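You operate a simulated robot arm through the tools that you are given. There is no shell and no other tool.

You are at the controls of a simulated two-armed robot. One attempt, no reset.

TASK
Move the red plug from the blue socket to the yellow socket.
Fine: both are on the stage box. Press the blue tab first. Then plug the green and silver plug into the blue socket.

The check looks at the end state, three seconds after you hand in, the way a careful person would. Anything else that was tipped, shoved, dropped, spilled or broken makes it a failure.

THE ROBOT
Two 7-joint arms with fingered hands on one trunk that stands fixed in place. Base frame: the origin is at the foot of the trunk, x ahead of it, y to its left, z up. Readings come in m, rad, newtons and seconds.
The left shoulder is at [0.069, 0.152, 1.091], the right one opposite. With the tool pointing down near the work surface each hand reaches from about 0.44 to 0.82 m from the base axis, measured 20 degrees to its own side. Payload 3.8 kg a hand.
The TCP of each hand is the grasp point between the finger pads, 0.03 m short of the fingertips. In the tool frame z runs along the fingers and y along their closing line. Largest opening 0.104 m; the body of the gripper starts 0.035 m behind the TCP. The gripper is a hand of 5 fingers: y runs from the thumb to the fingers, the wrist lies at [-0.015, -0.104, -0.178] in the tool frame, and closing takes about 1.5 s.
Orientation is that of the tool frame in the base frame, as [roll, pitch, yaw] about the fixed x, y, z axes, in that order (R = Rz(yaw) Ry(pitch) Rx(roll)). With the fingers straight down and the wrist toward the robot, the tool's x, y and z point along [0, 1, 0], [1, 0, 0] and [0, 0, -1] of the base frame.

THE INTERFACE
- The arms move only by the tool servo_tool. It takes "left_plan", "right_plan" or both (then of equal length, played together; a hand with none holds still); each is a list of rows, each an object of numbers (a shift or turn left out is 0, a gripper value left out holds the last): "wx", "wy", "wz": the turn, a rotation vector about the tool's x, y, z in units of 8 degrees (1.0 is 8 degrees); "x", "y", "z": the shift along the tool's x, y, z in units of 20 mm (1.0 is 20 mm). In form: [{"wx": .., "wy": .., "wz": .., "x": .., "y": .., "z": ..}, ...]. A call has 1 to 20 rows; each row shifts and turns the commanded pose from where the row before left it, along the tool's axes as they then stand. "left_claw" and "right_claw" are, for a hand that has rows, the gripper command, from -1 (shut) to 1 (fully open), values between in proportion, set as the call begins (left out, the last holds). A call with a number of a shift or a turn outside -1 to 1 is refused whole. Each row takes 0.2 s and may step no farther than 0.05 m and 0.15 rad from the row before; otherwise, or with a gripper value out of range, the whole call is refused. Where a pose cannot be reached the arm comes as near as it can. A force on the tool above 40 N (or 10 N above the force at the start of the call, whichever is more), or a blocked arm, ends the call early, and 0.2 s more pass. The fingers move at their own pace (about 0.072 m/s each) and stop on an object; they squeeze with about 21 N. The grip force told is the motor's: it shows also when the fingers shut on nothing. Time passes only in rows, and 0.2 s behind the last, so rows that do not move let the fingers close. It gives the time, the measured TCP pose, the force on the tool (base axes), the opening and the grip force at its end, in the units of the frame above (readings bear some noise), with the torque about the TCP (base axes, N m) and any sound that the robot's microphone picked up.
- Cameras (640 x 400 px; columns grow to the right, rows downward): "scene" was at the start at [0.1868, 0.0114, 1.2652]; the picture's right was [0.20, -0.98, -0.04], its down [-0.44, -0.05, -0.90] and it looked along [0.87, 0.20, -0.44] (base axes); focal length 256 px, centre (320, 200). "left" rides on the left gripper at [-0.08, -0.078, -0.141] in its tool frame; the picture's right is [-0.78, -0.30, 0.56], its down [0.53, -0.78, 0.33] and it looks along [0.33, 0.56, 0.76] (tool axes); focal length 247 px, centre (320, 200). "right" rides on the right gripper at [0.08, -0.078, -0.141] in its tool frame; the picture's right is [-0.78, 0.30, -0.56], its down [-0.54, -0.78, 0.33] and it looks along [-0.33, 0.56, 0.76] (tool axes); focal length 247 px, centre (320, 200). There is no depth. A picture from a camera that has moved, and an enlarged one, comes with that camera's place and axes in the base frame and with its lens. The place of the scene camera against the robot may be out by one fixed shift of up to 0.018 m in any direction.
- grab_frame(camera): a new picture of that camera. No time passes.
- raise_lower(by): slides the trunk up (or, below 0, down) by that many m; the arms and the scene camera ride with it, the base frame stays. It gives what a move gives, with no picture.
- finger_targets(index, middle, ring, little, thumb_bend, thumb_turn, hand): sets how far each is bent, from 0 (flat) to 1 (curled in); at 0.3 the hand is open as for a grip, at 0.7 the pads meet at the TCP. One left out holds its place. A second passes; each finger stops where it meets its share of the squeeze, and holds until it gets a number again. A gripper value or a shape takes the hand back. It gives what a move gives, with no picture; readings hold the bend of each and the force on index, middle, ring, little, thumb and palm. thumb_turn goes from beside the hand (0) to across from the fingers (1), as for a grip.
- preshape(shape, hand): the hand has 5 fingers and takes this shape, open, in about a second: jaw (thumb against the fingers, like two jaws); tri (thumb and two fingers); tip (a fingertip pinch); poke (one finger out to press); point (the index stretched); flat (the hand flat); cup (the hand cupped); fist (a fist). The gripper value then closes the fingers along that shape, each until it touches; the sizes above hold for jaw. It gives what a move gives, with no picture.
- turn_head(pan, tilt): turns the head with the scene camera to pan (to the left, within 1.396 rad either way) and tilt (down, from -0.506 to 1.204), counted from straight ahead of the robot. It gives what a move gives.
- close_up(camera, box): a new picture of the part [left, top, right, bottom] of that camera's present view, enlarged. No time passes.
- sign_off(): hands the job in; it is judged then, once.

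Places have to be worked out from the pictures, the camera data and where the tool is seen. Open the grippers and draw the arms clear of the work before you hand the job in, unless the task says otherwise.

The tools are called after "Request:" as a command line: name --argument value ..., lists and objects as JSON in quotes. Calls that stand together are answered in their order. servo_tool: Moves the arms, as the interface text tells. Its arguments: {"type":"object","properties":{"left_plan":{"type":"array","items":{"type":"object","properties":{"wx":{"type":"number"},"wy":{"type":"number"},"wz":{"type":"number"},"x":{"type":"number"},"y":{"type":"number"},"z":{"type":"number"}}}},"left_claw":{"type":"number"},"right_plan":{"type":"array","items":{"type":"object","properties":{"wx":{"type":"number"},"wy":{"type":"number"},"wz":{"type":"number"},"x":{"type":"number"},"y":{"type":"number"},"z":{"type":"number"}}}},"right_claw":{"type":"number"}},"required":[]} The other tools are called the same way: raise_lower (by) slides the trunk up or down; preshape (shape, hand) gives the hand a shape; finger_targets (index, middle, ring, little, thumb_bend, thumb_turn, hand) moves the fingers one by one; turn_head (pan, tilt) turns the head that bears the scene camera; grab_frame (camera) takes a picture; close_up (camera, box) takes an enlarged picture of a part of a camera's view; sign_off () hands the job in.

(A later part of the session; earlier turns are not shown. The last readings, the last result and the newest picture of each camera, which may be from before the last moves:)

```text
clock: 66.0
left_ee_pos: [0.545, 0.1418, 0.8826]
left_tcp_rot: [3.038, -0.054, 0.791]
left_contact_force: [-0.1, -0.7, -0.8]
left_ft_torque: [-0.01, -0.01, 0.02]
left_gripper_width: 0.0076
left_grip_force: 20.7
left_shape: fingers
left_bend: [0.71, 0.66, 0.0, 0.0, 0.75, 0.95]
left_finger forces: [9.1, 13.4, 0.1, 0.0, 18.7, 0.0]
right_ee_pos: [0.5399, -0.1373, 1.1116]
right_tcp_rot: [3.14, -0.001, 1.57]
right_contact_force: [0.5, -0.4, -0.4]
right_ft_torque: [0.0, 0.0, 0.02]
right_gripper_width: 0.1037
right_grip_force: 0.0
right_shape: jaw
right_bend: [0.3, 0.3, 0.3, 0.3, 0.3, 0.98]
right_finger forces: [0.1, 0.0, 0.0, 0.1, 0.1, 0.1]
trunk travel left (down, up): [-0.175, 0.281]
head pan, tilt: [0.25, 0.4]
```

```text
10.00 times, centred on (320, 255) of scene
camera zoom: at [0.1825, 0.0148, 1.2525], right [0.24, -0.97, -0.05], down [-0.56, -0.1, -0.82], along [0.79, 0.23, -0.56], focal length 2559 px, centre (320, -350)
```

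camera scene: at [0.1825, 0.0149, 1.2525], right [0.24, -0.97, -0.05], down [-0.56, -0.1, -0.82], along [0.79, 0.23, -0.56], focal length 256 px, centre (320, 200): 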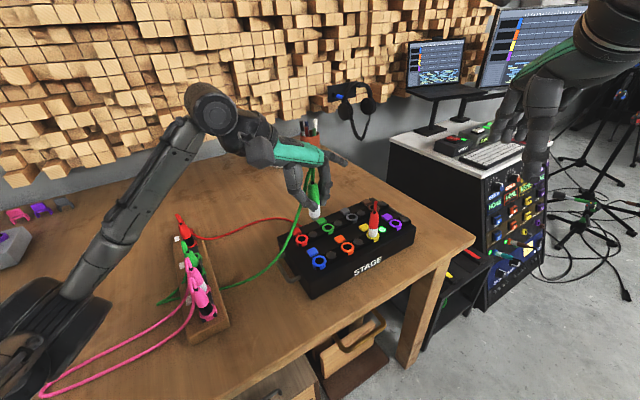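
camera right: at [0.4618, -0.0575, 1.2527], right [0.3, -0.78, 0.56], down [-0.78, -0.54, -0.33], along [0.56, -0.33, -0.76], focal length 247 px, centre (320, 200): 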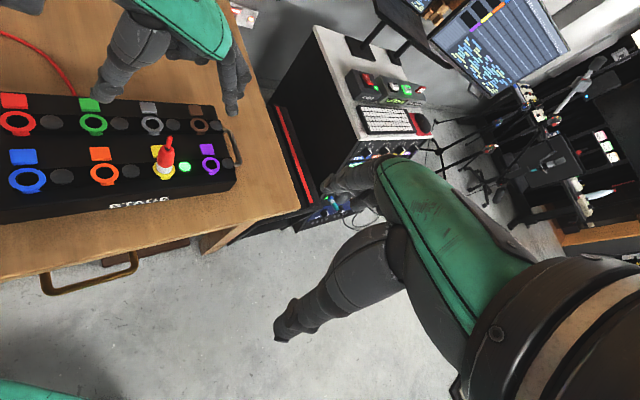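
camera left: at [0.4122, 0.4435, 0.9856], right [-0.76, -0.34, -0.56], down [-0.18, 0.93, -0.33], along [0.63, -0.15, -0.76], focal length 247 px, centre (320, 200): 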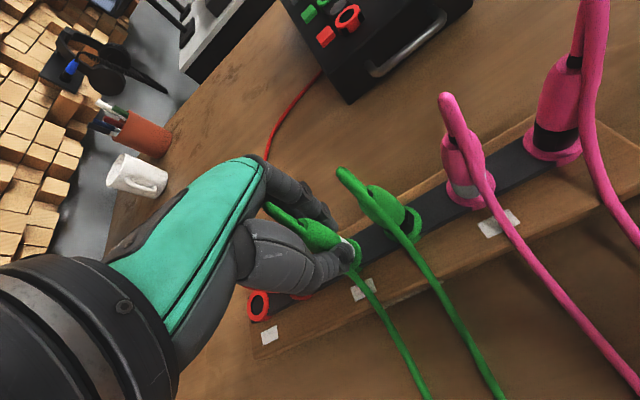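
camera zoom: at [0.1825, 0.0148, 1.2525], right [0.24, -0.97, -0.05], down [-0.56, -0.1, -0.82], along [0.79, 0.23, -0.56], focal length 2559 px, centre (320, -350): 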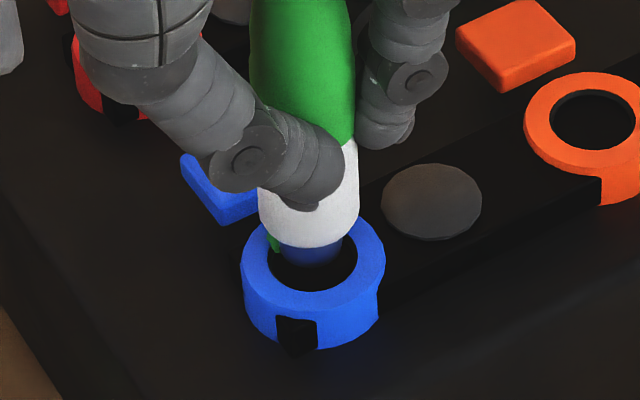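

Well centred over/into the hole. I continue down 8 mm in 2 mm steps.

Request:
servo_tool --left_plan '[{"x": -0.005, "y": -0.01, "z": 0.1}, {"x": -0.005, "y": -0.01, "z": 0.1}, {"x": -0.005, "y": -0.01, "z": 0.1}, {"x": -0.005, "y": -0.01, "z": 0.1}, {}]'

Request:
close_up --camera "right" --box '[0, 130, 60, 190]'

Request:
close_up --camera "scene" --box '[300, 235, 340, 275]'

```text
clock: 67.2
left_ee_pos: [0.5447, 0.143, 0.8756]
left_tcp_rot: [3.037, -0.053, 0.793]
left_contact_force: [-0.2, -1.1, -0.2]
left_ft_torque: [-0.01, 0.0, 0.0]
left_gripper_width: 0.0077
left_grip_force: 20.4
left_shape: fingers
left_bend: [0.71, 0.66, 0.0, 0.0, 0.75, 0.94]
left_finger forces: [9.1, 13.4, 0.0, 0.0, 18.8, 0.1]
right_ee_pos: [0.5402, -0.1379, 1.1106]
right_tcp_rot: [3.14, 0.001, 1.572]
right_contact_force: [0.1, -0.6, 0.6]
right_ft_torque: [0.02, 0.02, -0.01]
right_gripper_width: 0.1036
right_grip_force: 0.1
right_shape: jaw
right_bend: [0.3, 0.3, 0.3, 0.3, 0.3, 0.98]
right_finger forces: [0.1, 0.0, 0.0, 0.0, 0.0, 0.0]
trunk travel left (down, up): [-0.175, 0.281]
head pan, tilt: [0.25, 0.4]
```

```text
6.67 times, centred on (30, 160) of right
camera zoom: at [0.4618, -0.0575, 1.2528], right [0.3, -0.78, 0.56], down [-0.78, -0.54, -0.33], along [0.56, -0.33, -0.76], focal length 1646 px, centre (2253, 467)
```

zoom: 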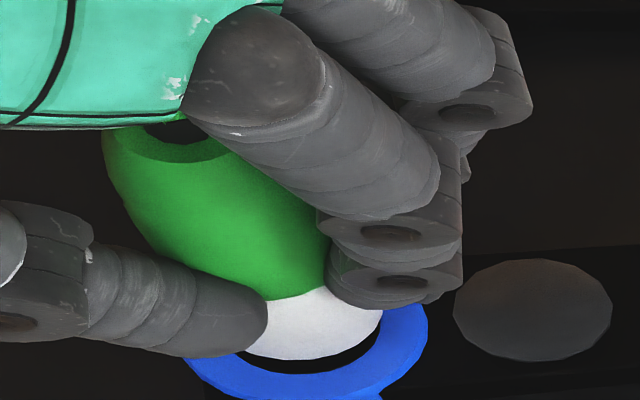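

```text
10.00 times, centred on (320, 255) of scene
camera zoom: at [0.1825, 0.0148, 1.2525], right [0.24, -0.97, -0.05], down [-0.56, -0.1, -0.82], along [0.79, 0.23, -0.56], focal length 2559 px, centre (320, -350)
```

zoom: 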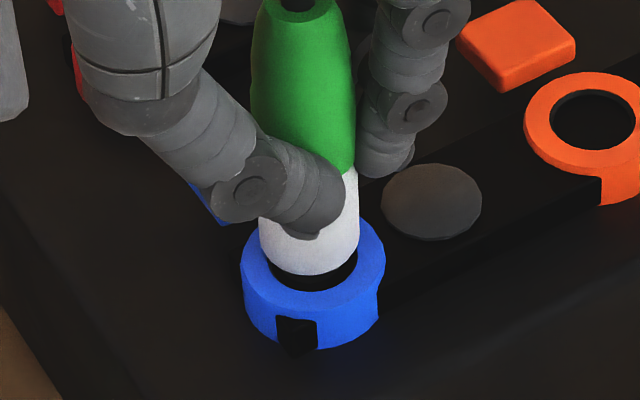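

Going in cleanly, still no force. I continue down to seat: 2 mm, 2 mm, then 1 mm steps.

Request:
servo_tool --left_plan '[{"x": -0.004, "y": 0.01, "z": 0.1}, {"x": -0.005, "y": -0.01, "z": 0.1}, {"x": -0.003, "y": -0.005, "z": 0.05}, {}]'

Request:
close_up --camera "right" --box '[0, 130, 60, 190]'

Request:
close_up --camera "scene" --box '[300, 235, 340, 275]'

```text
clock: 68.2
left_ee_pos: [0.5452, 0.1412, 0.8714]
left_tcp_rot: [3.037, -0.056, 0.793]
left_contact_force: [0.4, -0.6, 4.6]
left_ft_torque: [-0.04, -0.07, -0.02]
left_gripper_width: 0.0072
left_grip_force: 21.6
left_shape: fingers
left_bend: [0.71, 0.66, 0.0, 0.0, 0.76, 0.94]
left_finger forces: [9.3, 14.3, 0.0, 0.0, 19.6, 0.0]
right_ee_pos: [0.5382, -0.1366, 1.1126]
right_tcp_rot: [-3.141, 0.0, 1.571]
right_contact_force: [-0.3, 0.0, -0.5]
right_ft_torque: [-0.01, 0.03, -0.04]
right_gripper_width: 0.1035
right_grip_force: 0.1
right_shape: jaw
right_bend: [0.3, 0.3, 0.3, 0.3, 0.3, 0.98]
right_finger forces: [0.0, 0.0, 0.1, 0.0, 0.0, 0.1]
trunk travel left (down, up): [-0.175, 0.281]
head pan, tilt: [0.25, 0.4]
```

```text
6.67 times, centred on (30, 160) of right
camera zoom: at [0.4611, -0.0577, 1.2531], right [0.3, -0.78, 0.56], down [-0.78, -0.54, -0.33], along [0.56, -0.33, -0.76], focal length 1646 px, centre (2253, 467)
```

zoom: 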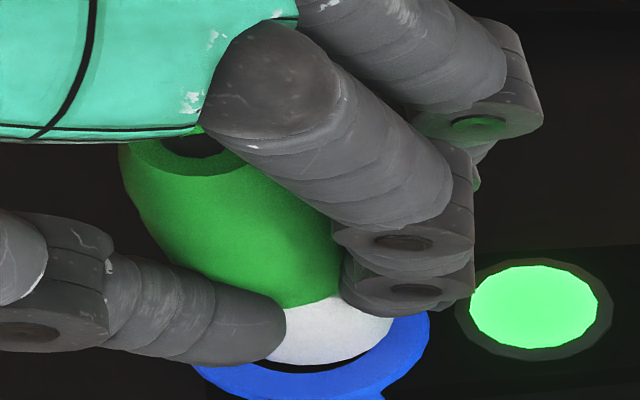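

```text
10.00 times, centred on (320, 255) of scene
camera zoom: at [0.1818, 0.0146, 1.2527], right [0.24, -0.97, -0.05], down [-0.56, -0.1, -0.82], along [0.79, 0.23, -0.56], focal length 2559 px, centre (320, -350)
```

zoom: 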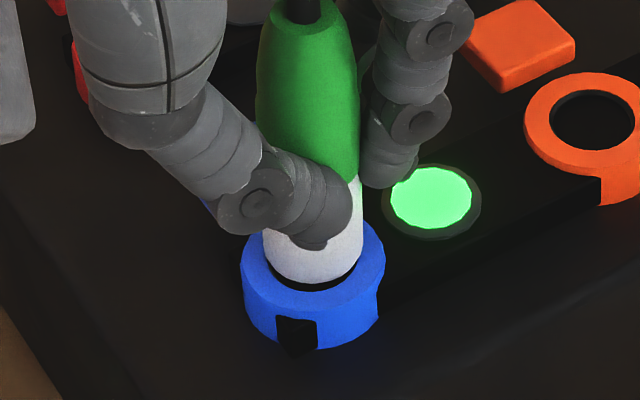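

The blue LED lit. There seems to be a slight gap still under the white collar, so I press a little further (1 mm steps) to seat it fully.

Request:
servo_tool --left_plan '[{"x": -0.003, "y": -0.005, "z": 0.05}, {"x": -0.003, "y": -0.005, "z": 0.05}, {"x": -0.003, "y": -0.005, "z": 0.05}, {}]'

Request:
close_up --camera "right" --box '[0, 130, 60, 190]'

Request:
close_up --camera "scene" --box '[300, 235, 340, 275]'

```text
clock: 69.2
left_ee_pos: [0.5437, 0.1407, 0.8702]
left_tcp_rot: [3.034, -0.057, 0.794]
left_contact_force: [2.1, 1.2, 18.4]
left_ft_torque: [-0.11, -0.19, -0.04]
left_gripper_width: 0.0066
left_grip_force: 23.7
left_shape: fingers
left_bend: [0.71, 0.65, 0.0, 0.0, 0.77, 0.94]
left_finger forces: [10.3, 17.9, 0.1, 0.0, 19.6, 0.0]
right_ee_pos: [0.538, -0.1364, 1.1117]
right_tcp_rot: [3.138, 0.001, 1.572]
right_contact_force: [1.0, -0.1, 0.7]
right_ft_torque: [0.02, -0.02, 0.01]
right_gripper_width: 0.1037
right_grip_force: 0.1
right_shape: jaw
right_bend: [0.3, 0.3, 0.3, 0.3, 0.3, 0.98]
right_finger forces: [0.1, 0.1, 0.0, 0.0, 0.0, 0.0]
trunk travel left (down, up): [-0.175, 0.281]
head pan, tilt: [0.25, 0.4]
```

```text
6.67 times, centred on (30, 160) of right
camera zoom: at [0.4599, -0.0578, 1.2537], right [0.3, -0.78, 0.56], down [-0.78, -0.54, -0.33], along [0.56, -0.33, -0.76], focal length 1646 px, centre (2253, 467)
```

zoom: 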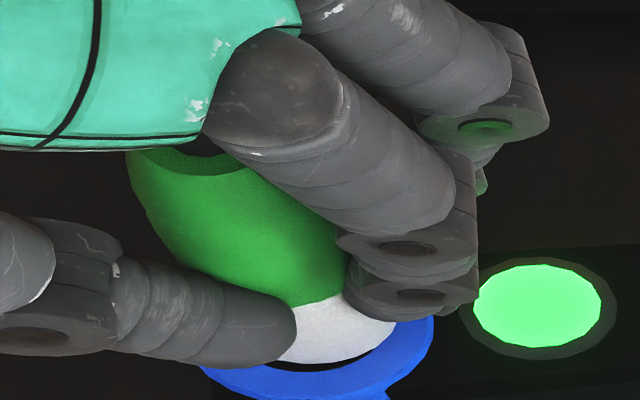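

```text
10.00 times, centred on (320, 255) of scene
camera zoom: at [0.1807, 0.0145, 1.253], right [0.24, -0.97, -0.05], down [-0.56, -0.1, -0.82], along [0.79, 0.23, -0.56], focal length 2559 px, centre (320, -350)
```

zoom: 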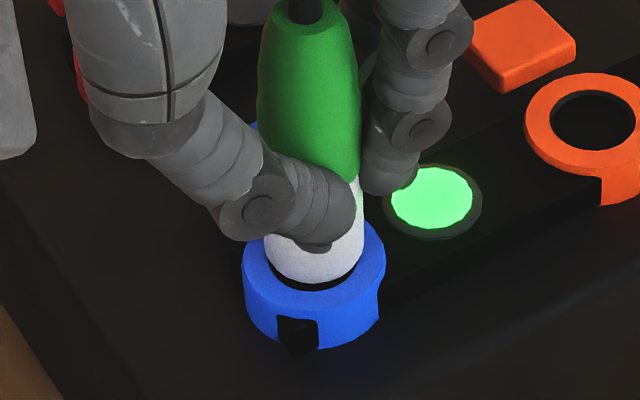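

LED is on and the plug doesn't go further under ~18 N, though a thin dark gap shows. I relax the push and open the fingers to see how it sits on its own.

Request:
servo_tool --left_plan '[{"x": 0.005, "y": 0.01, "z": -0.1}, {}]'

Request:
finger_targets --hand "left" --index 0.35 --middle 0.35 --thumb_bend 0.35

Request:
close_up --camera "right" --box '[0, 120, 80, 190]'

Request:
close_up --camera "scene" --box '[290, 215, 345, 275]'

Request:
close_up --camera "left" --box '[270, 180, 400, 270]'

```text
clock: 69.8
left_ee_pos: [0.5446, 0.1415, 0.8693]
left_tcp_rot: [3.039, -0.056, 0.793]
left_contact_force: [4.4, 1.5, 14.6]
left_ft_torque: [-0.07, -0.26, -0.02]
left_gripper_width: 0.0064
left_grip_force: 23.6
left_shape: fingers
left_bend: [0.71, 0.65, 0.0, 0.0, 0.77, 0.94]
left_finger forces: [10.2, 18.0, 0.0, 0.0, 18.7, 0.0]
right_ee_pos: [0.5394, -0.1374, 1.1111]
right_tcp_rot: [3.141, 0.0, 1.571]
right_contact_force: [0.3, 0.7, -0.1]
right_ft_torque: [-0.03, -0.01, 0.03]
right_gripper_width: 0.1039
right_grip_force: 0.1
right_shape: jaw
right_bend: [0.3, 0.3, 0.3, 0.3, 0.3, 0.98]
right_finger forces: [0.0, 0.1, 0.0, 0.0, 0.0, 0.1]
trunk travel left (down, up): [-0.175, 0.281]
head pan, tilt: [0.25, 0.4]
```

```text
clock: 70.8
left_ee_pos: [0.5439, 0.1412, 0.8694]
left_tcp_rot: [3.039, -0.054, 0.794]
left_contact_force: [0.2, 0.4, 0.6]
left_ft_torque: [-0.01, -0.02, -0.01]
left_gripper_width: 0.0906
left_grip_force: 0.1
left_shape: fingers
left_bend: [0.35, 0.35, 0.0, 0.0, 0.35, 0.96]
left_finger forces: [0.0, 0.1, 0.0, 0.0, 0.1, 0.0]
right_ee_pos: [0.5393, -0.1365, 1.1105]
right_tcp_rot: [-3.14, 0.0, 1.571]
right_contact_force: [0.0, -0.2, -0.9]
right_ft_torque: [0.0, 0.02, 0.02]
right_gripper_width: 0.1036
right_grip_force: 0.1
right_shape: jaw
right_bend: [0.3, 0.3, 0.3, 0.3, 0.3, 0.98]
right_finger forces: [0.0, 0.0, 0.0, 0.1, 0.1, 0.0]
trunk travel left (down, up): [-0.175, 0.281]
head pan, tilt: [0.25, 0.4]
```

```text
5.71 times, centred on (40, 155) of right
camera zoom: at [0.4618, -0.0575, 1.2527], right [0.3, -0.78, 0.56], down [-0.78, -0.54, -0.33], along [0.56, -0.33, -0.76], focal length 1411 px, centre (1920, 457)
```

zoom: 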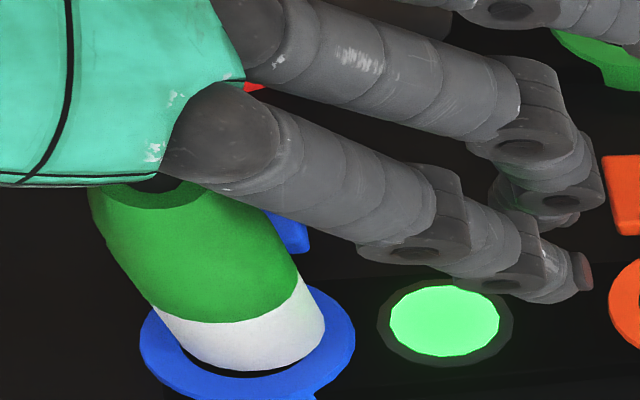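

```text
6.67 times, centred on (318, 245) of scene
camera zoom: at [0.1825, 0.0149, 1.2524], right [0.24, -0.97, -0.05], down [-0.56, -0.1, -0.82], along [0.79, 0.23, -0.56], focal length 1706 px, centre (337, -100)
```

zoom: 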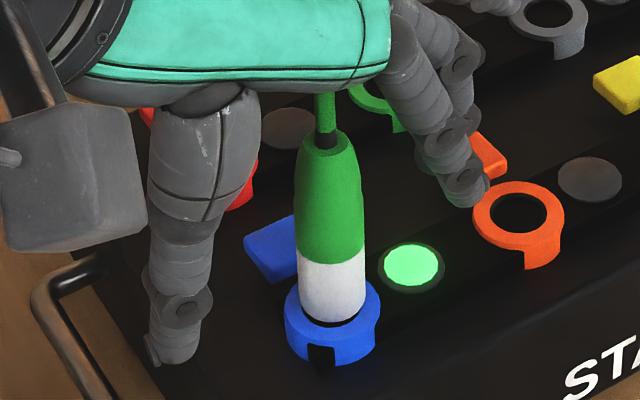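

```text
4.44 times, centred on (335, 225) of left
camera zoom: at [0.4187, 0.1432, 0.9974], right [-0.69, -0.36, -0.62], down [-0.14, 0.91, -0.38], along [0.71, -0.18, -0.68], focal length 1098 px, centre (253, 89)
```

zoom: 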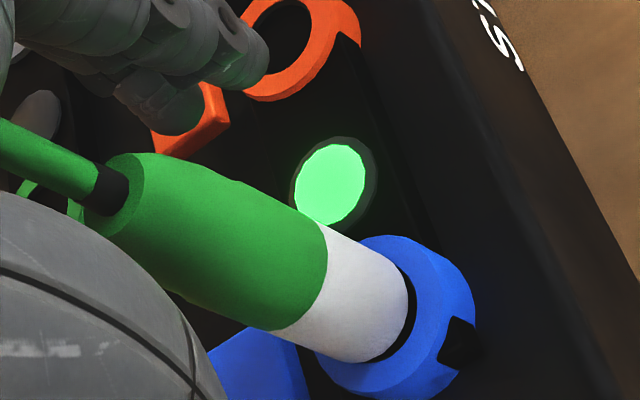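

The green/silver plug stands vertical with the LED lit, but a thin dark gap is visible under the collar. I compare with how the red plug sits in yellow.

Request:
close_up --camera "right" --box '[130, 120, 210, 190]'

Request:
close_up --camera "scene" --box '[345, 190, 405, 260]'

Request:
close_up --camera "right" --box '[10, 145, 60, 185]'

Request:
close_up --camera "scene" --box '[300, 240, 340, 275]'

```text
5.71 times, centred on (170, 155) of right
camera zoom: at [0.4618, -0.0575, 1.2527], right [0.3, -0.78, 0.56], down [-0.78, -0.54, -0.33], along [0.56, -0.33, -0.76], focal length 1411 px, centre (1177, 457)
```

zoom: 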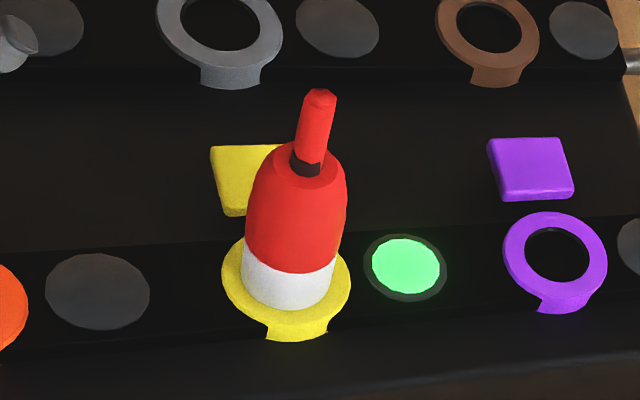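

```text
5.71 times, centred on (375, 225) of scene
camera zoom: at [0.1825, 0.0149, 1.2524], right [0.24, -0.97, -0.05], down [-0.56, -0.1, -0.82], along [0.79, 0.23, -0.56], focal length 1462 px, centre (6, 57)
```

zoom: 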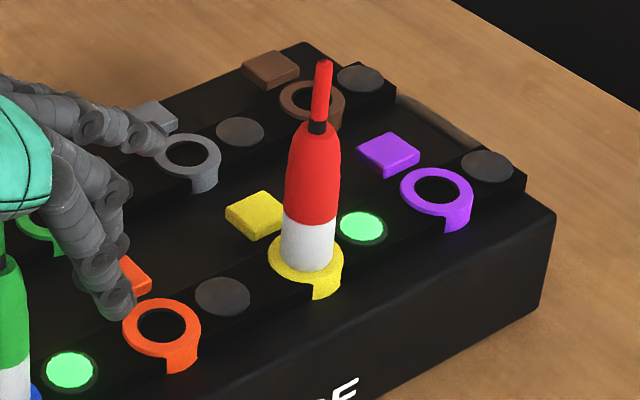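

```text
10.00 times, centred on (35, 165) of right
camera zoom: at [0.4618, -0.0575, 1.2527], right [0.3, -0.78, 0.56], down [-0.78, -0.54, -0.33], along [0.56, -0.33, -0.76], focal length 2470 px, centre (3170, 550)
```

zoom: 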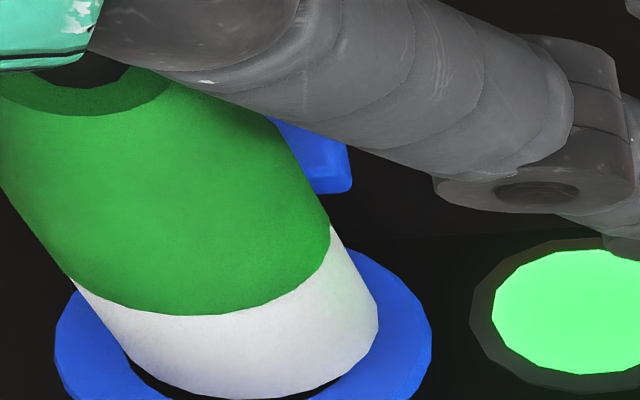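

```text
11.43 times, centred on (320, 258) of scene
camera zoom: at [0.1825, 0.0149, 1.2524], right [0.24, -0.97, -0.05], down [-0.56, -0.1, -0.82], along [0.79, 0.23, -0.56], focal length 2925 px, centre (320, -457)
```

zoom: 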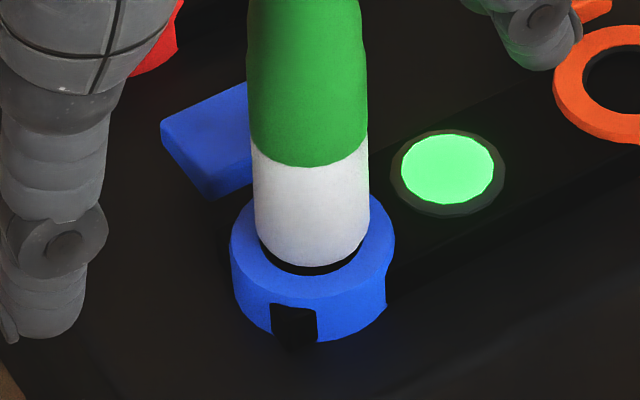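

Red sits flush in yellow, while green/silver is latched (LED on) but ~3 mm proud. I regrip it where it stands and push straight down a bit harder to see whether it seats further.

Request:
finger_targets --hand "left" --index 0.9 --middle 0.9 --thumb_bend 0.9

Request:
servo_tool --left_plan '[{"x": -0.005, "y": -0.01, "z": 0.1}, {"x": -0.005, "y": -0.01, "z": 0.1}, {}]'

Request:
close_up --camera "scene" --box '[300, 240, 340, 275]'

Request:
close_up --camera "right" --box '[0, 120, 80, 190]'

```text
clock: 71.8
left_ee_pos: [0.5462, 0.1417, 0.868]
left_tcp_rot: [3.04, -0.053, 0.792]
left_contact_force: [-0.2, 2.9, -5.1]
left_ft_torque: [0.0, -0.08, -0.03]
left_gripper_width: 0.015
left_grip_force: 15.9
left_shape: fingers
left_bend: [0.6, 0.66, 0.0, 0.0, 0.67, 0.99]
left_finger forces: [8.0, 6.8, 0.1, 0.0, 16.3, 0.0]
right_ee_pos: [0.54, -0.1364, 1.1117]
right_tcp_rot: [-3.14, 0.0, 1.57]
right_contact_force: [0.7, -0.1, -0.5]
right_ft_torque: [-0.04, 0.01, -0.01]
right_gripper_width: 0.1038
right_grip_force: 0.0
right_shape: jaw
right_bend: [0.3, 0.3, 0.3, 0.3, 0.3, 0.98]
right_finger forces: [0.1, 0.0, 0.1, 0.0, 0.1, 0.0]
trunk travel left (down, up): [-0.175, 0.281]
head pan, tilt: [0.25, 0.4]
```

```text
clock: 72.6
left_ee_pos: [0.5455, 0.1419, 0.8674]
left_tcp_rot: [3.035, -0.056, 0.795]
left_contact_force: [0.3, 5.2, 7.1]
left_ft_torque: [0.06, -0.08, -0.04]
left_gripper_width: 0.0148
left_grip_force: 17.8
left_shape: fingers
left_bend: [0.6, 0.66, 0.0, 0.0, 0.68, 0.99]
left_finger forces: [8.2, 8.8, 0.0, 0.1, 19.6, 0.0]
right_ee_pos: [0.539, -0.1368, 1.1112]
right_tcp_rot: [3.141, 0.002, 1.571]
right_contact_force: [0.2, 1.1, 0.6]
right_ft_torque: [0.0, -0.01, -0.02]
right_gripper_width: 0.1037
right_grip_force: 0.0
right_shape: jaw
right_bend: [0.3, 0.3, 0.3, 0.3, 0.3, 0.98]
right_finger forces: [0.0, 0.1, 0.0, 0.0, 0.0, 0.0]
trunk travel left (down, up): [-0.175, 0.281]
head pan, tilt: [0.25, 0.4]
```

```text
11.43 times, centred on (320, 258) of scene
camera zoom: at [0.1816, 0.0155, 1.2528], right [0.24, -0.97, -0.05], down [-0.56, -0.1, -0.82], along [0.79, 0.23, -0.56], focal length 2925 px, centre (320, -457)
```

zoom: 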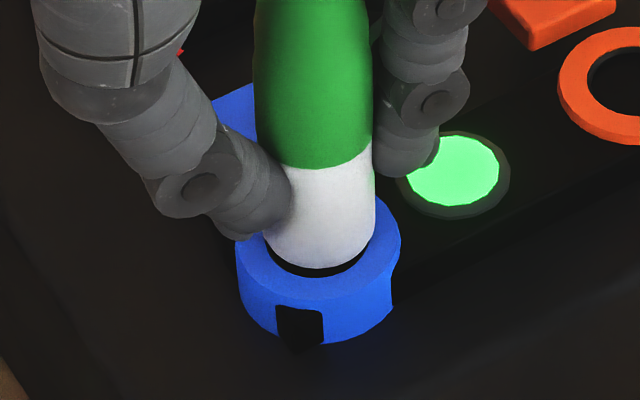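

```text
5.71 times, centred on (40, 155) of right
camera zoom: at [0.4608, -0.0568, 1.2534], right [0.3, -0.78, 0.56], down [-0.78, -0.54, -0.33], along [0.56, -0.33, -0.76], focal length 1411 px, centre (1920, 457)
```

zoom: 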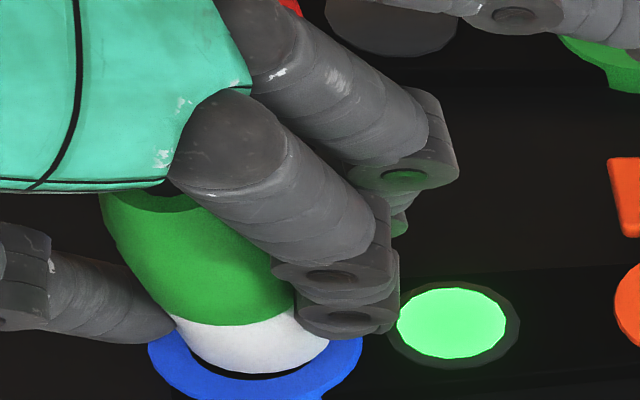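

The plug doesn't budge — it is held by the latch. I open the fingers again and lift the hand clear so I can inspect the socket, the tab and the gap properly.

Request:
finger_targets --hand "left" --index 0.3 --middle 0.3 --thumb_bend 0.3

Request:
servo_tool --left_plan '[{"x": 0.03, "y": 0.06, "z": -0.5}, {"x": 0.04, "y": 0.0775, "z": -0.745}, {"x": 0.04, "y": 0.0775, "z": -0.745}, {"x": 0.04, "y": 0.0775, "z": -0.745}, {"x": 0.04, "y": 0.0775, "z": -0.745}, {"x": 0.04, "y": 0.0775, "z": -0.745}, {"x": 0.04, "y": 0.0775, "z": -0.745}, {"x": 0.04, "y": 0.0775, "z": -0.745}, {"x": 0.04, "y": 0.0775, "z": -0.745}]'

Request:
close_up --camera "right" --box '[0, 120, 80, 190]'

Request:
close_up --camera "scene" --box '[290, 215, 350, 275]'

Request:
grab_frame --camera "left"

```text
clock: 73.6
left_ee_pos: [0.5434, 0.1422, 0.865]
left_tcp_rot: [3.04, -0.054, 0.793]
left_contact_force: [-0.8, 0.5, 0.0]
left_ft_torque: [0.0, 0.03, 0.02]
left_gripper_width: 0.103
left_grip_force: 0.0
left_shape: fingers
left_bend: [0.3, 0.3, 0.0, 0.0, 0.3, 0.96]
left_finger forces: [0.0, 0.0, 0.0, 0.0, 0.0, 0.1]
right_ee_pos: [0.5401, -0.1375, 1.1118]
right_tcp_rot: [3.141, 0.0, 1.57]
right_contact_force: [-0.8, 0.1, 0.2]
right_ft_torque: [0.01, 0.0, -0.01]
right_gripper_width: 0.1035
right_grip_force: 0.1
right_shape: jaw
right_bend: [0.3, 0.3, 0.3, 0.3, 0.3, 0.98]
right_finger forces: [0.1, 0.0, 0.1, 0.0, 0.0, 0.0]
trunk travel left (down, up): [-0.175, 0.281]
head pan, tilt: [0.25, 0.4]
```

```text
clock: 75.6
left_ee_pos: [0.5452, 0.1419, 0.9963]
left_tcp_rot: [3.038, -0.054, 0.793]
left_contact_force: [0.6, 0.1, 0.3]
left_ft_torque: [-0.03, 0.01, 0.0]
left_gripper_width: 0.1031
left_grip_force: 0.1
left_shape: fingers
left_bend: [0.3, 0.3, 0.0, 0.0, 0.3, 0.96]
left_finger forces: [0.0, 0.0, 0.1, 0.0, 0.1, 0.0]
right_ee_pos: [0.5405, -0.1367, 1.1122]
right_tcp_rot: [3.142, 0.0, 1.568]
right_contact_force: [-1.2, -0.4, -1.1]
right_ft_torque: [-0.01, -0.03, -0.01]
right_gripper_width: 0.1036
right_grip_force: 0.0
right_shape: jaw
right_bend: [0.3, 0.3, 0.3, 0.3, 0.3, 0.98]
right_finger forces: [0.1, 0.0, 0.0, 0.1, 0.1, 0.1]
trunk travel left (down, up): [-0.175, 0.281]
head pan, tilt: [0.25, 0.4]
```

```text
5.71 times, centred on (40, 155) of right
camera zoom: at [0.4617, -0.0576, 1.2528], right [0.3, -0.78, 0.56], down [-0.78, -0.54, -0.33], along [0.56, -0.33, -0.76], focal length 1411 px, centre (1920, 457)
```

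zoom: 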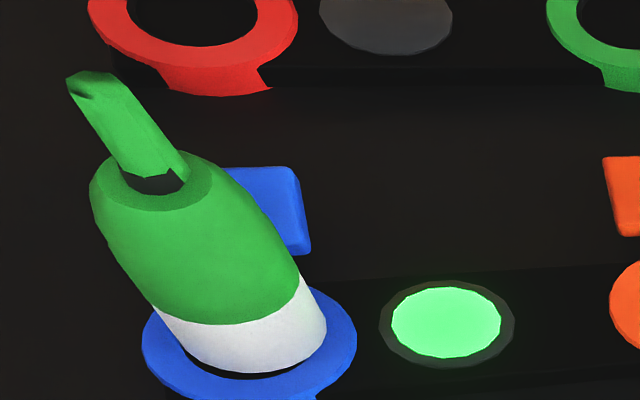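

```text
6.67 times, centred on (320, 245) of scene
camera zoom: at [0.1824, 0.0147, 1.2525], right [0.24, -0.97, -0.05], down [-0.56, -0.1, -0.82], along [0.79, 0.23, -0.56], focal length 1706 px, centre (320, -100)
```

zoom: 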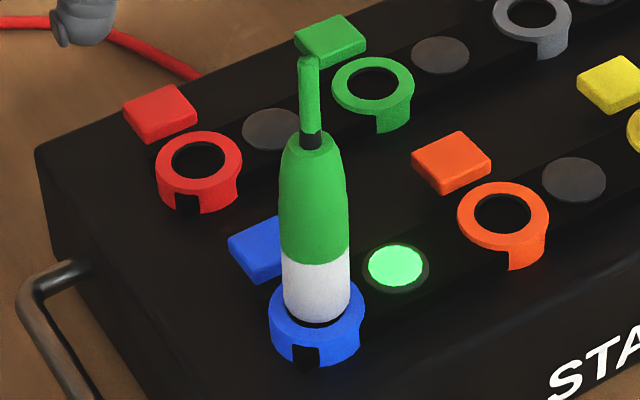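

```text
taken
camera left: at [0.4194, 0.1431, 1.1236], right [-0.69, -0.36, -0.63], down [-0.14, 0.91, -0.38], along [0.71, -0.18, -0.68], focal length 247 px, centre (320, 200)
```

left: 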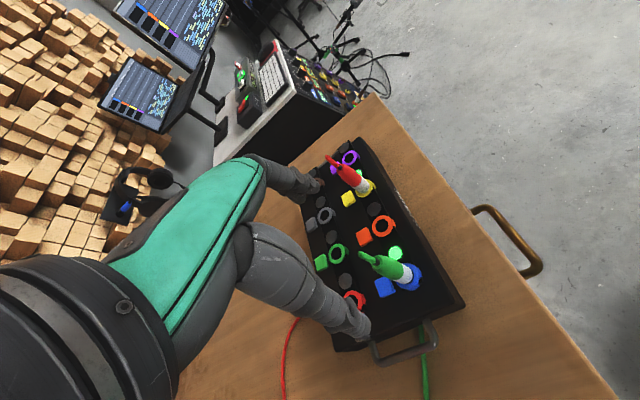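

I zoom from the left camera as well to judge whether the green/silver plug stands straight and how big the gap is, compared with the red one.

Request:
close_up --camera "left" --box '[350, 240, 430, 300]'

Request:
close_up --camera "left" --box '[320, 145, 400, 215]'

Request:
close_up --camera "scene" --box '[300, 218, 336, 272]'

```text
6.67 times, centred on (390, 270) of left
camera zoom: at [0.4194, 0.1431, 1.1236], right [-0.69, -0.36, -0.63], down [-0.14, 0.91, -0.38], along [0.71, -0.18, -0.68], focal length 1646 px, centre (-147, -267)
```

zoom: 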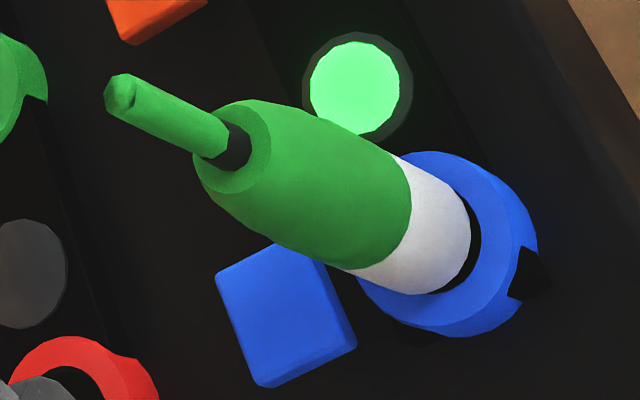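

```text
5.71 times, centred on (360, 180) of left
camera zoom: at [0.4194, 0.1431, 1.1236], right [-0.69, -0.36, -0.63], down [-0.14, 0.91, -0.38], along [0.71, -0.18, -0.68], focal length 1411 px, centre (91, 314)
```

zoom: 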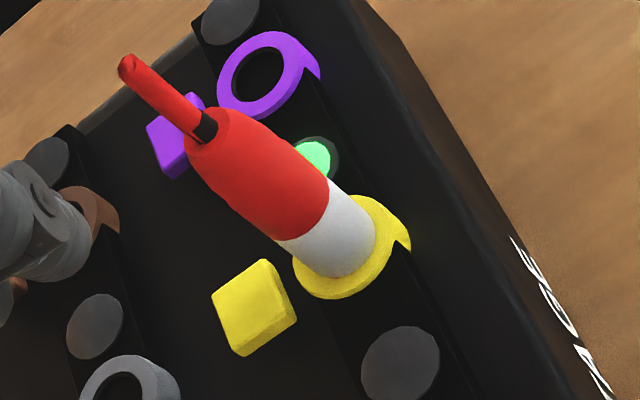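

```text
7.41 times, centred on (318, 245) of scene
camera zoom: at [0.1824, 0.0147, 1.2525], right [0.24, -0.97, -0.05], down [-0.56, -0.1, -0.82], along [0.79, 0.23, -0.56], focal length 1896 px, centre (335, -133)
```

zoom: 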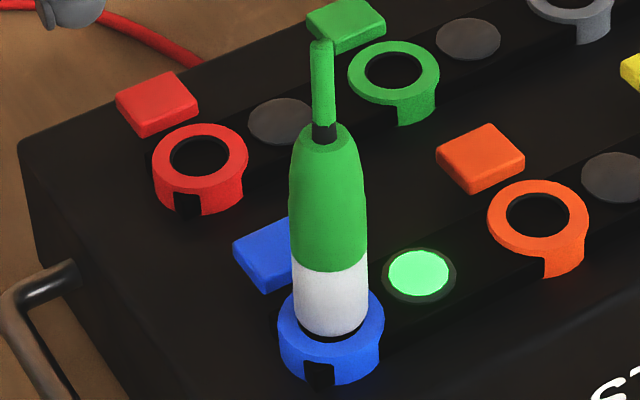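

The plug is latched but leans ~5° (toward +x) and stands ~3 mm proud, so I'd like to seat it better. I level the hand, centre its natural closing point on the socket axis and come down again to regrip it upright.

Request:
servo_tool --left_plan '[{"wx": 0.37, "wy": -0.19}, {"wx": 0.37, "wy": -0.19}, {"x": -0.25, "y": -0.175}, {"z": 0.7}, {"z": 0.7}, {"z": 0.7}, {"z": 0.7}, {"z": 0.7}, {"z": 0.7}, {}]'

Request:
close_up --camera "left" --box '[270, 170, 420, 290]'

Request:
close_up --camera "right" --box '[0, 80, 110, 190]'

Request:
close_up --camera "scene" --box '[270, 190, 360, 275]'

```text
clock: 77.8
left_ee_pos: [0.538, 0.1408, 0.9111]
left_tcp_rot: [3.141, -0.002, 0.79]
left_contact_force: [0.2, -0.4, 0.5]
left_ft_torque: [0.01, -0.01, 0.01]
left_gripper_width: 0.103
left_grip_force: 0.0
left_shape: fingers
left_bend: [0.3, 0.3, 0.0, 0.0, 0.3, 0.96]
left_finger forces: [0.1, 0.1, 0.1, 0.0, 0.0, 0.1]
right_ee_pos: [0.5408, -0.137, 1.1115]
right_tcp_rot: [-3.14, 0.001, 1.568]
right_contact_force: [-0.8, -0.4, -0.3]
right_ft_torque: [-0.04, 0.0, -0.03]
right_gripper_width: 0.1038
right_grip_force: 0.1
right_shape: jaw
right_bend: [0.3, 0.3, 0.3, 0.3, 0.3, 0.98]
right_finger forces: [0.1, 0.0, 0.1, 0.0, 0.0, 0.0]
trunk travel left (down, up): [-0.175, 0.281]
head pan, tilt: [0.25, 0.4]
```

```text
3.33 times, centred on (345, 230) of left
camera zoom: at [0.4279, 0.1369, 1.0525], right [-0.76, -0.34, -0.56], down [-0.17, 0.93, -0.33], along [0.63, -0.15, -0.76], focal length 823 px, centre (237, 100)
```

zoom: 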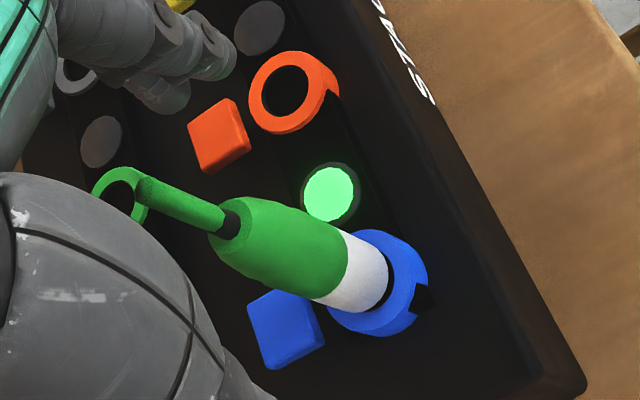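

```text
3.64 times, centred on (55, 135) of right
camera zoom: at [0.4617, -0.0576, 1.2528], right [0.3, -0.78, 0.56], down [-0.78, -0.54, -0.33], along [0.56, -0.33, -0.76], focal length 898 px, centre (1284, 436)
```

zoom: 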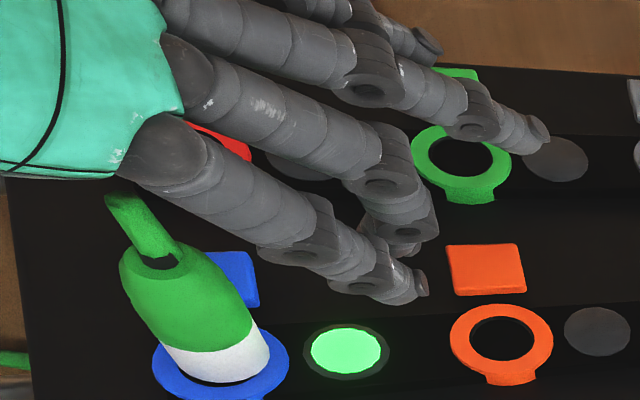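

```text
4.71 times, centred on (315, 232) of scene
camera zoom: at [0.1824, 0.0148, 1.2525], right [0.24, -0.97, -0.05], down [-0.56, -0.1, -0.82], along [0.79, 0.23, -0.56], focal length 1204 px, centre (344, 47)
```

zoom: 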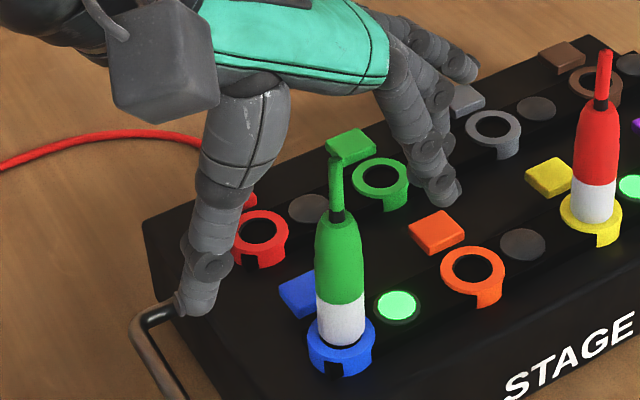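

The lean is about 6 mm at the top, purely toward +x. I lower to grip height and close gently; the closing itself should draw the plug upright if the latch leaves it any play.

Request:
servo_tool --left_plan '[{"z": 0.5}, {"z": 0.5}, {"z": 0.5}, {}]'

Request:
finger_targets --hand "left" --index 0.9 --middle 0.9 --thumb_bend 0.9

Request:
close_up --camera "right" --box '[0, 120, 80, 190]'

Request:
close_up --camera "scene" --box '[300, 218, 336, 272]'

Request:
close_up --camera "left" --box '[270, 170, 400, 270]'

```text
clock: 78.8
left_ee_pos: [0.5382, 0.14, 0.8819]
left_tcp_rot: [-3.141, -0.002, 0.79]
left_contact_force: [0.3, 0.2, -0.8]
left_ft_torque: [-0.02, 0.0, -0.01]
left_gripper_width: 0.1029
left_grip_force: 0.0
left_shape: fingers
left_bend: [0.3, 0.3, 0.0, 0.0, 0.3, 0.96]
left_finger forces: [0.0, 0.0, 0.0, 0.0, 0.1, 0.0]
right_ee_pos: [0.5391, -0.1367, 1.1109]
right_tcp_rot: [-3.141, -0.001, 1.572]
right_contact_force: [0.2, -0.7, -0.3]
right_ft_torque: [0.01, -0.03, 0.02]
right_gripper_width: 0.1036
right_grip_force: 0.0
right_shape: jaw
right_bend: [0.3, 0.3, 0.3, 0.3, 0.3, 0.98]
right_finger forces: [0.0, 0.0, 0.1, 0.1, 0.1, 0.0]
trunk travel left (down, up): [-0.175, 0.281]
head pan, tilt: [0.25, 0.4]
```

```text
clock: 79.8
left_ee_pos: [0.5386, 0.1405, 0.8815]
left_tcp_rot: [-3.141, 0.0, 0.789]
left_contact_force: [1.4, -4.5, -4.9]
left_ft_torque: [-0.07, -0.13, -0.04]
left_gripper_width: 0.0
left_grip_force: 11.5
left_shape: fingers
left_bend: [0.71, 0.62, 0.0, 0.0, 0.81, 0.97]
left_finger forces: [0.0, 8.5, 0.1, 0.1, 14.2, 0.0]
right_ee_pos: [0.5414, -0.1381, 1.11]
right_tcp_rot: [-3.139, 0.0, 1.571]
right_contact_force: [-0.5, 0.5, -0.7]
right_ft_torque: [0.01, 0.03, 0.0]
right_gripper_width: 0.1035
right_grip_force: 0.0
right_shape: jaw
right_bend: [0.3, 0.3, 0.3, 0.3, 0.3, 0.98]
right_finger forces: [0.0, 0.0, 0.0, 0.1, 0.0, 0.0]
trunk travel left (down, up): [-0.175, 0.281]
head pan, tilt: [0.25, 0.4]
```

```text
5.71 times, centred on (40, 155) of right
camera zoom: at [0.4625, -0.0581, 1.2524], right [0.3, -0.78, 0.56], down [-0.78, -0.53, -0.33], along [0.56, -0.33, -0.76], focal length 1411 px, centre (1920, 457)
```

zoom: 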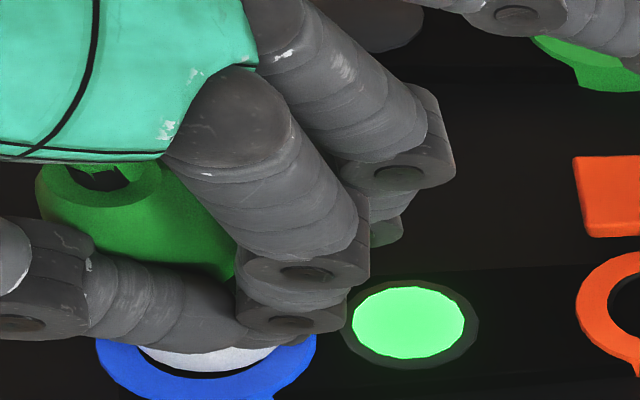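

```text
7.41 times, centred on (318, 245) of scene
camera zoom: at [0.1832, 0.0142, 1.2523], right [0.24, -0.97, -0.05], down [-0.56, -0.1, -0.82], along [0.79, 0.23, -0.57], focal length 1896 px, centre (335, -133)
```

zoom: 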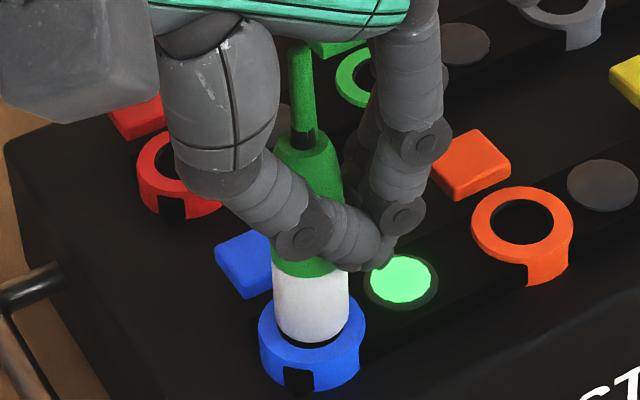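

```text
4.00 times, centred on (335, 220) of left
camera zoom: at [0.4279, 0.1361, 1.0222], right [-0.76, -0.34, -0.56], down [-0.18, 0.93, -0.33], along [0.63, -0.15, -0.76], focal length 988 px, centre (260, 120)
```

zoom: 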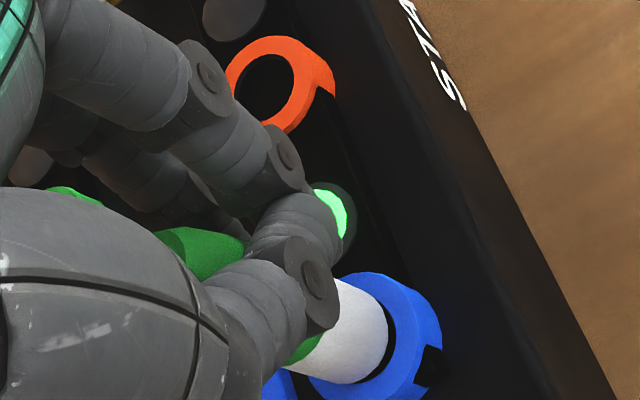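

That went wrong: the thumb slipped past the plug on one side and pushes on it sideways. I open the fingers at once and check whether anything moved.

Request:
finger_targets --hand "left" --index 0.3 --middle 0.3 --thumb_bend 0.3

Request:
close_up --camera "right" --box '[0, 120, 80, 190]'

Request:
close_up --camera "scene" --box '[300, 218, 336, 272]'

Request:
grab_frame --camera "scene"

```text
clock: 80.8
left_ee_pos: [0.5387, 0.1404, 0.8822]
left_tcp_rot: [-3.142, 0.001, 0.79]
left_contact_force: [-0.3, 0.4, 0.0]
left_ft_torque: [-0.03, -0.01, 0.03]
left_gripper_width: 0.1029
left_grip_force: 0.0
left_shape: fingers
left_bend: [0.3, 0.3, 0.0, 0.0, 0.3, 0.96]
left_finger forces: [0.0, 0.0, 0.1, 0.0, 0.0, 0.0]
right_ee_pos: [0.5403, -0.1369, 1.1107]
right_tcp_rot: [-3.141, 0.0, 1.57]
right_contact_force: [-0.1, -0.2, 0.0]
right_ft_torque: [-0.04, 0.01, -0.02]
right_gripper_width: 0.1036
right_grip_force: 0.1
right_shape: jaw
right_bend: [0.3, 0.3, 0.3, 0.3, 0.3, 0.98]
right_finger forces: [0.0, 0.1, 0.1, 0.1, 0.0, 0.0]
trunk travel left (down, up): [-0.175, 0.281]
head pan, tilt: [0.25, 0.4]
```

```text
5.71 times, centred on (40, 155) of right
camera zoom: at [0.4618, -0.0574, 1.2527], right [0.3, -0.78, 0.56], down [-0.78, -0.54, -0.33], along [0.56, -0.33, -0.76], focal length 1411 px, centre (1920, 457)
```

zoom: 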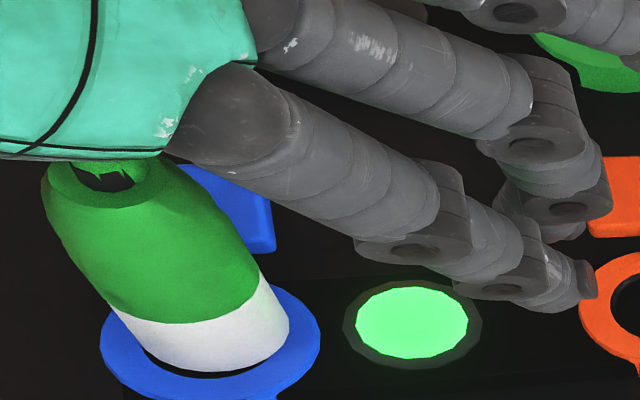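

```text
7.41 times, centred on (318, 245) of scene
camera zoom: at [0.1826, 0.0149, 1.2525], right [0.24, -0.97, -0.05], down [-0.56, -0.1, -0.82], along [0.79, 0.23, -0.56], focal length 1896 px, centre (335, -133)
```

zoom: 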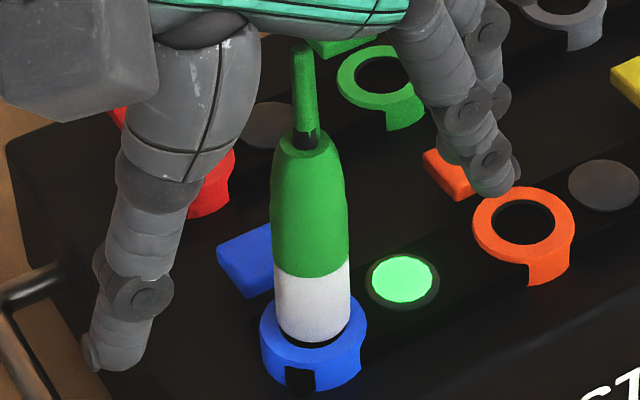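

```text
taken
camera scene: at [0.1826, 0.0149, 1.2525], right [0.24, -0.97, -0.05], down [-0.56, -0.1, -0.82], along [0.79, 0.23, -0.56], focal length 256 px, centre (320, 200)
```

scene: 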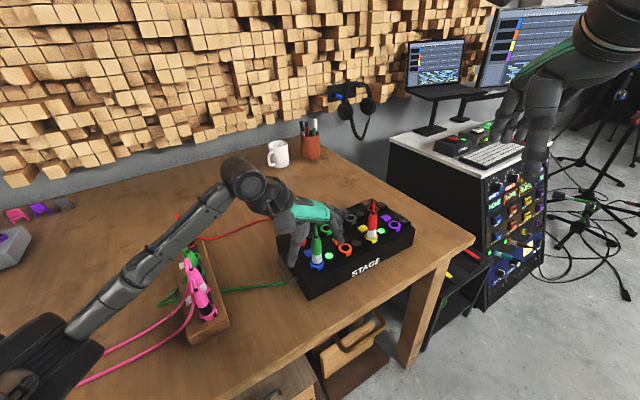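

The stage box has been dragged about 6 mm (toward −x,+y) by that one-sided squeeze; the plug itself is still latched with its LED on. I lift the hand clear first, then I'll fix both the seat and the box position.

Request:
servo_tool --left_plan '[{"z": -0.5}, {"z": -0.75}, {"z": -0.75}, {"z": -0.75}, {"z": -0.75}, {"z": -0.75}, {"z": -0.75}, {"z": -0.75}, {"z": -0.75}]'

Request:
close_up --camera "right" --box '[0, 70, 260, 230]'

Request:
close_up --camera "scene" --box '[270, 180, 430, 300]'

Request:
close_up --camera "left" --box '[310, 140, 480, 320]'

```text
clock: 82.8
left_ee_pos: [0.5393, 0.1401, 1.0117]
left_tcp_rot: [3.141, -0.001, 0.792]
left_contact_force: [-0.6, -0.3, -0.5]
left_ft_torque: [0.0, 0.02, -0.02]
left_gripper_width: 0.1031
left_grip_force: 0.1
left_shape: fingers
left_bend: [0.3, 0.3, 0.0, 0.0, 0.3, 0.96]
left_finger forces: [0.1, 0.0, 0.0, 0.0, 0.0, 0.0]
right_ee_pos: [0.5397, -0.1373, 1.1113]
right_tcp_rot: [3.141, -0.002, 1.571]
right_contact_force: [0.8, 0.1, -0.2]
right_ft_torque: [0.03, 0.01, -0.01]
right_gripper_width: 0.1039
right_grip_force: 0.0
right_shape: jaw
right_bend: [0.3, 0.3, 0.3, 0.3, 0.3, 0.98]
right_finger forces: [0.0, 0.0, 0.1, 0.1, 0.1, 0.1]
trunk travel left (down, up): [-0.175, 0.281]
head pan, tilt: [0.25, 0.4]
```

```text
2.46 times, centred on (130, 150) of right
camera zoom: at [0.4617, -0.0577, 1.2528], right [0.3, -0.78, 0.56], down [-0.78, -0.54, -0.33], along [0.56, -0.33, -0.76], focal length 608 px, centre (788, 323)
```

zoom: 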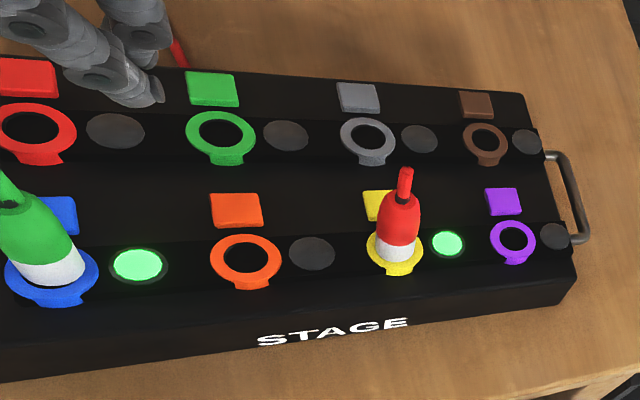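

```text
3.33 times, centred on (350, 240) of scene
camera zoom: at [0.1824, 0.0147, 1.2525], right [0.24, -0.97, -0.05], down [-0.56, -0.1, -0.82], along [0.79, 0.23, -0.56], focal length 853 px, centre (220, 67)
```

zoom: 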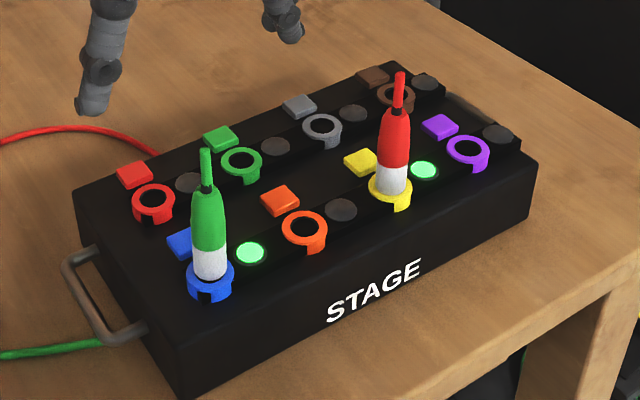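

```text
2.22 times, centred on (395, 230) of left
camera zoom: at [0.4285, 0.1365, 1.1524], right [-0.76, -0.34, -0.56], down [-0.18, 0.93, -0.33], along [0.63, -0.15, -0.76], focal length 549 px, centre (153, 133)
```

zoom: 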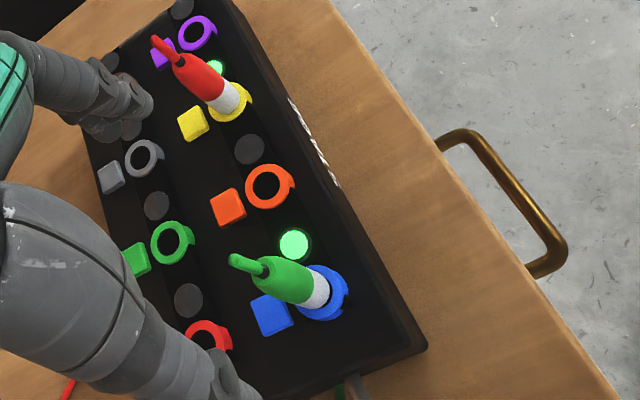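

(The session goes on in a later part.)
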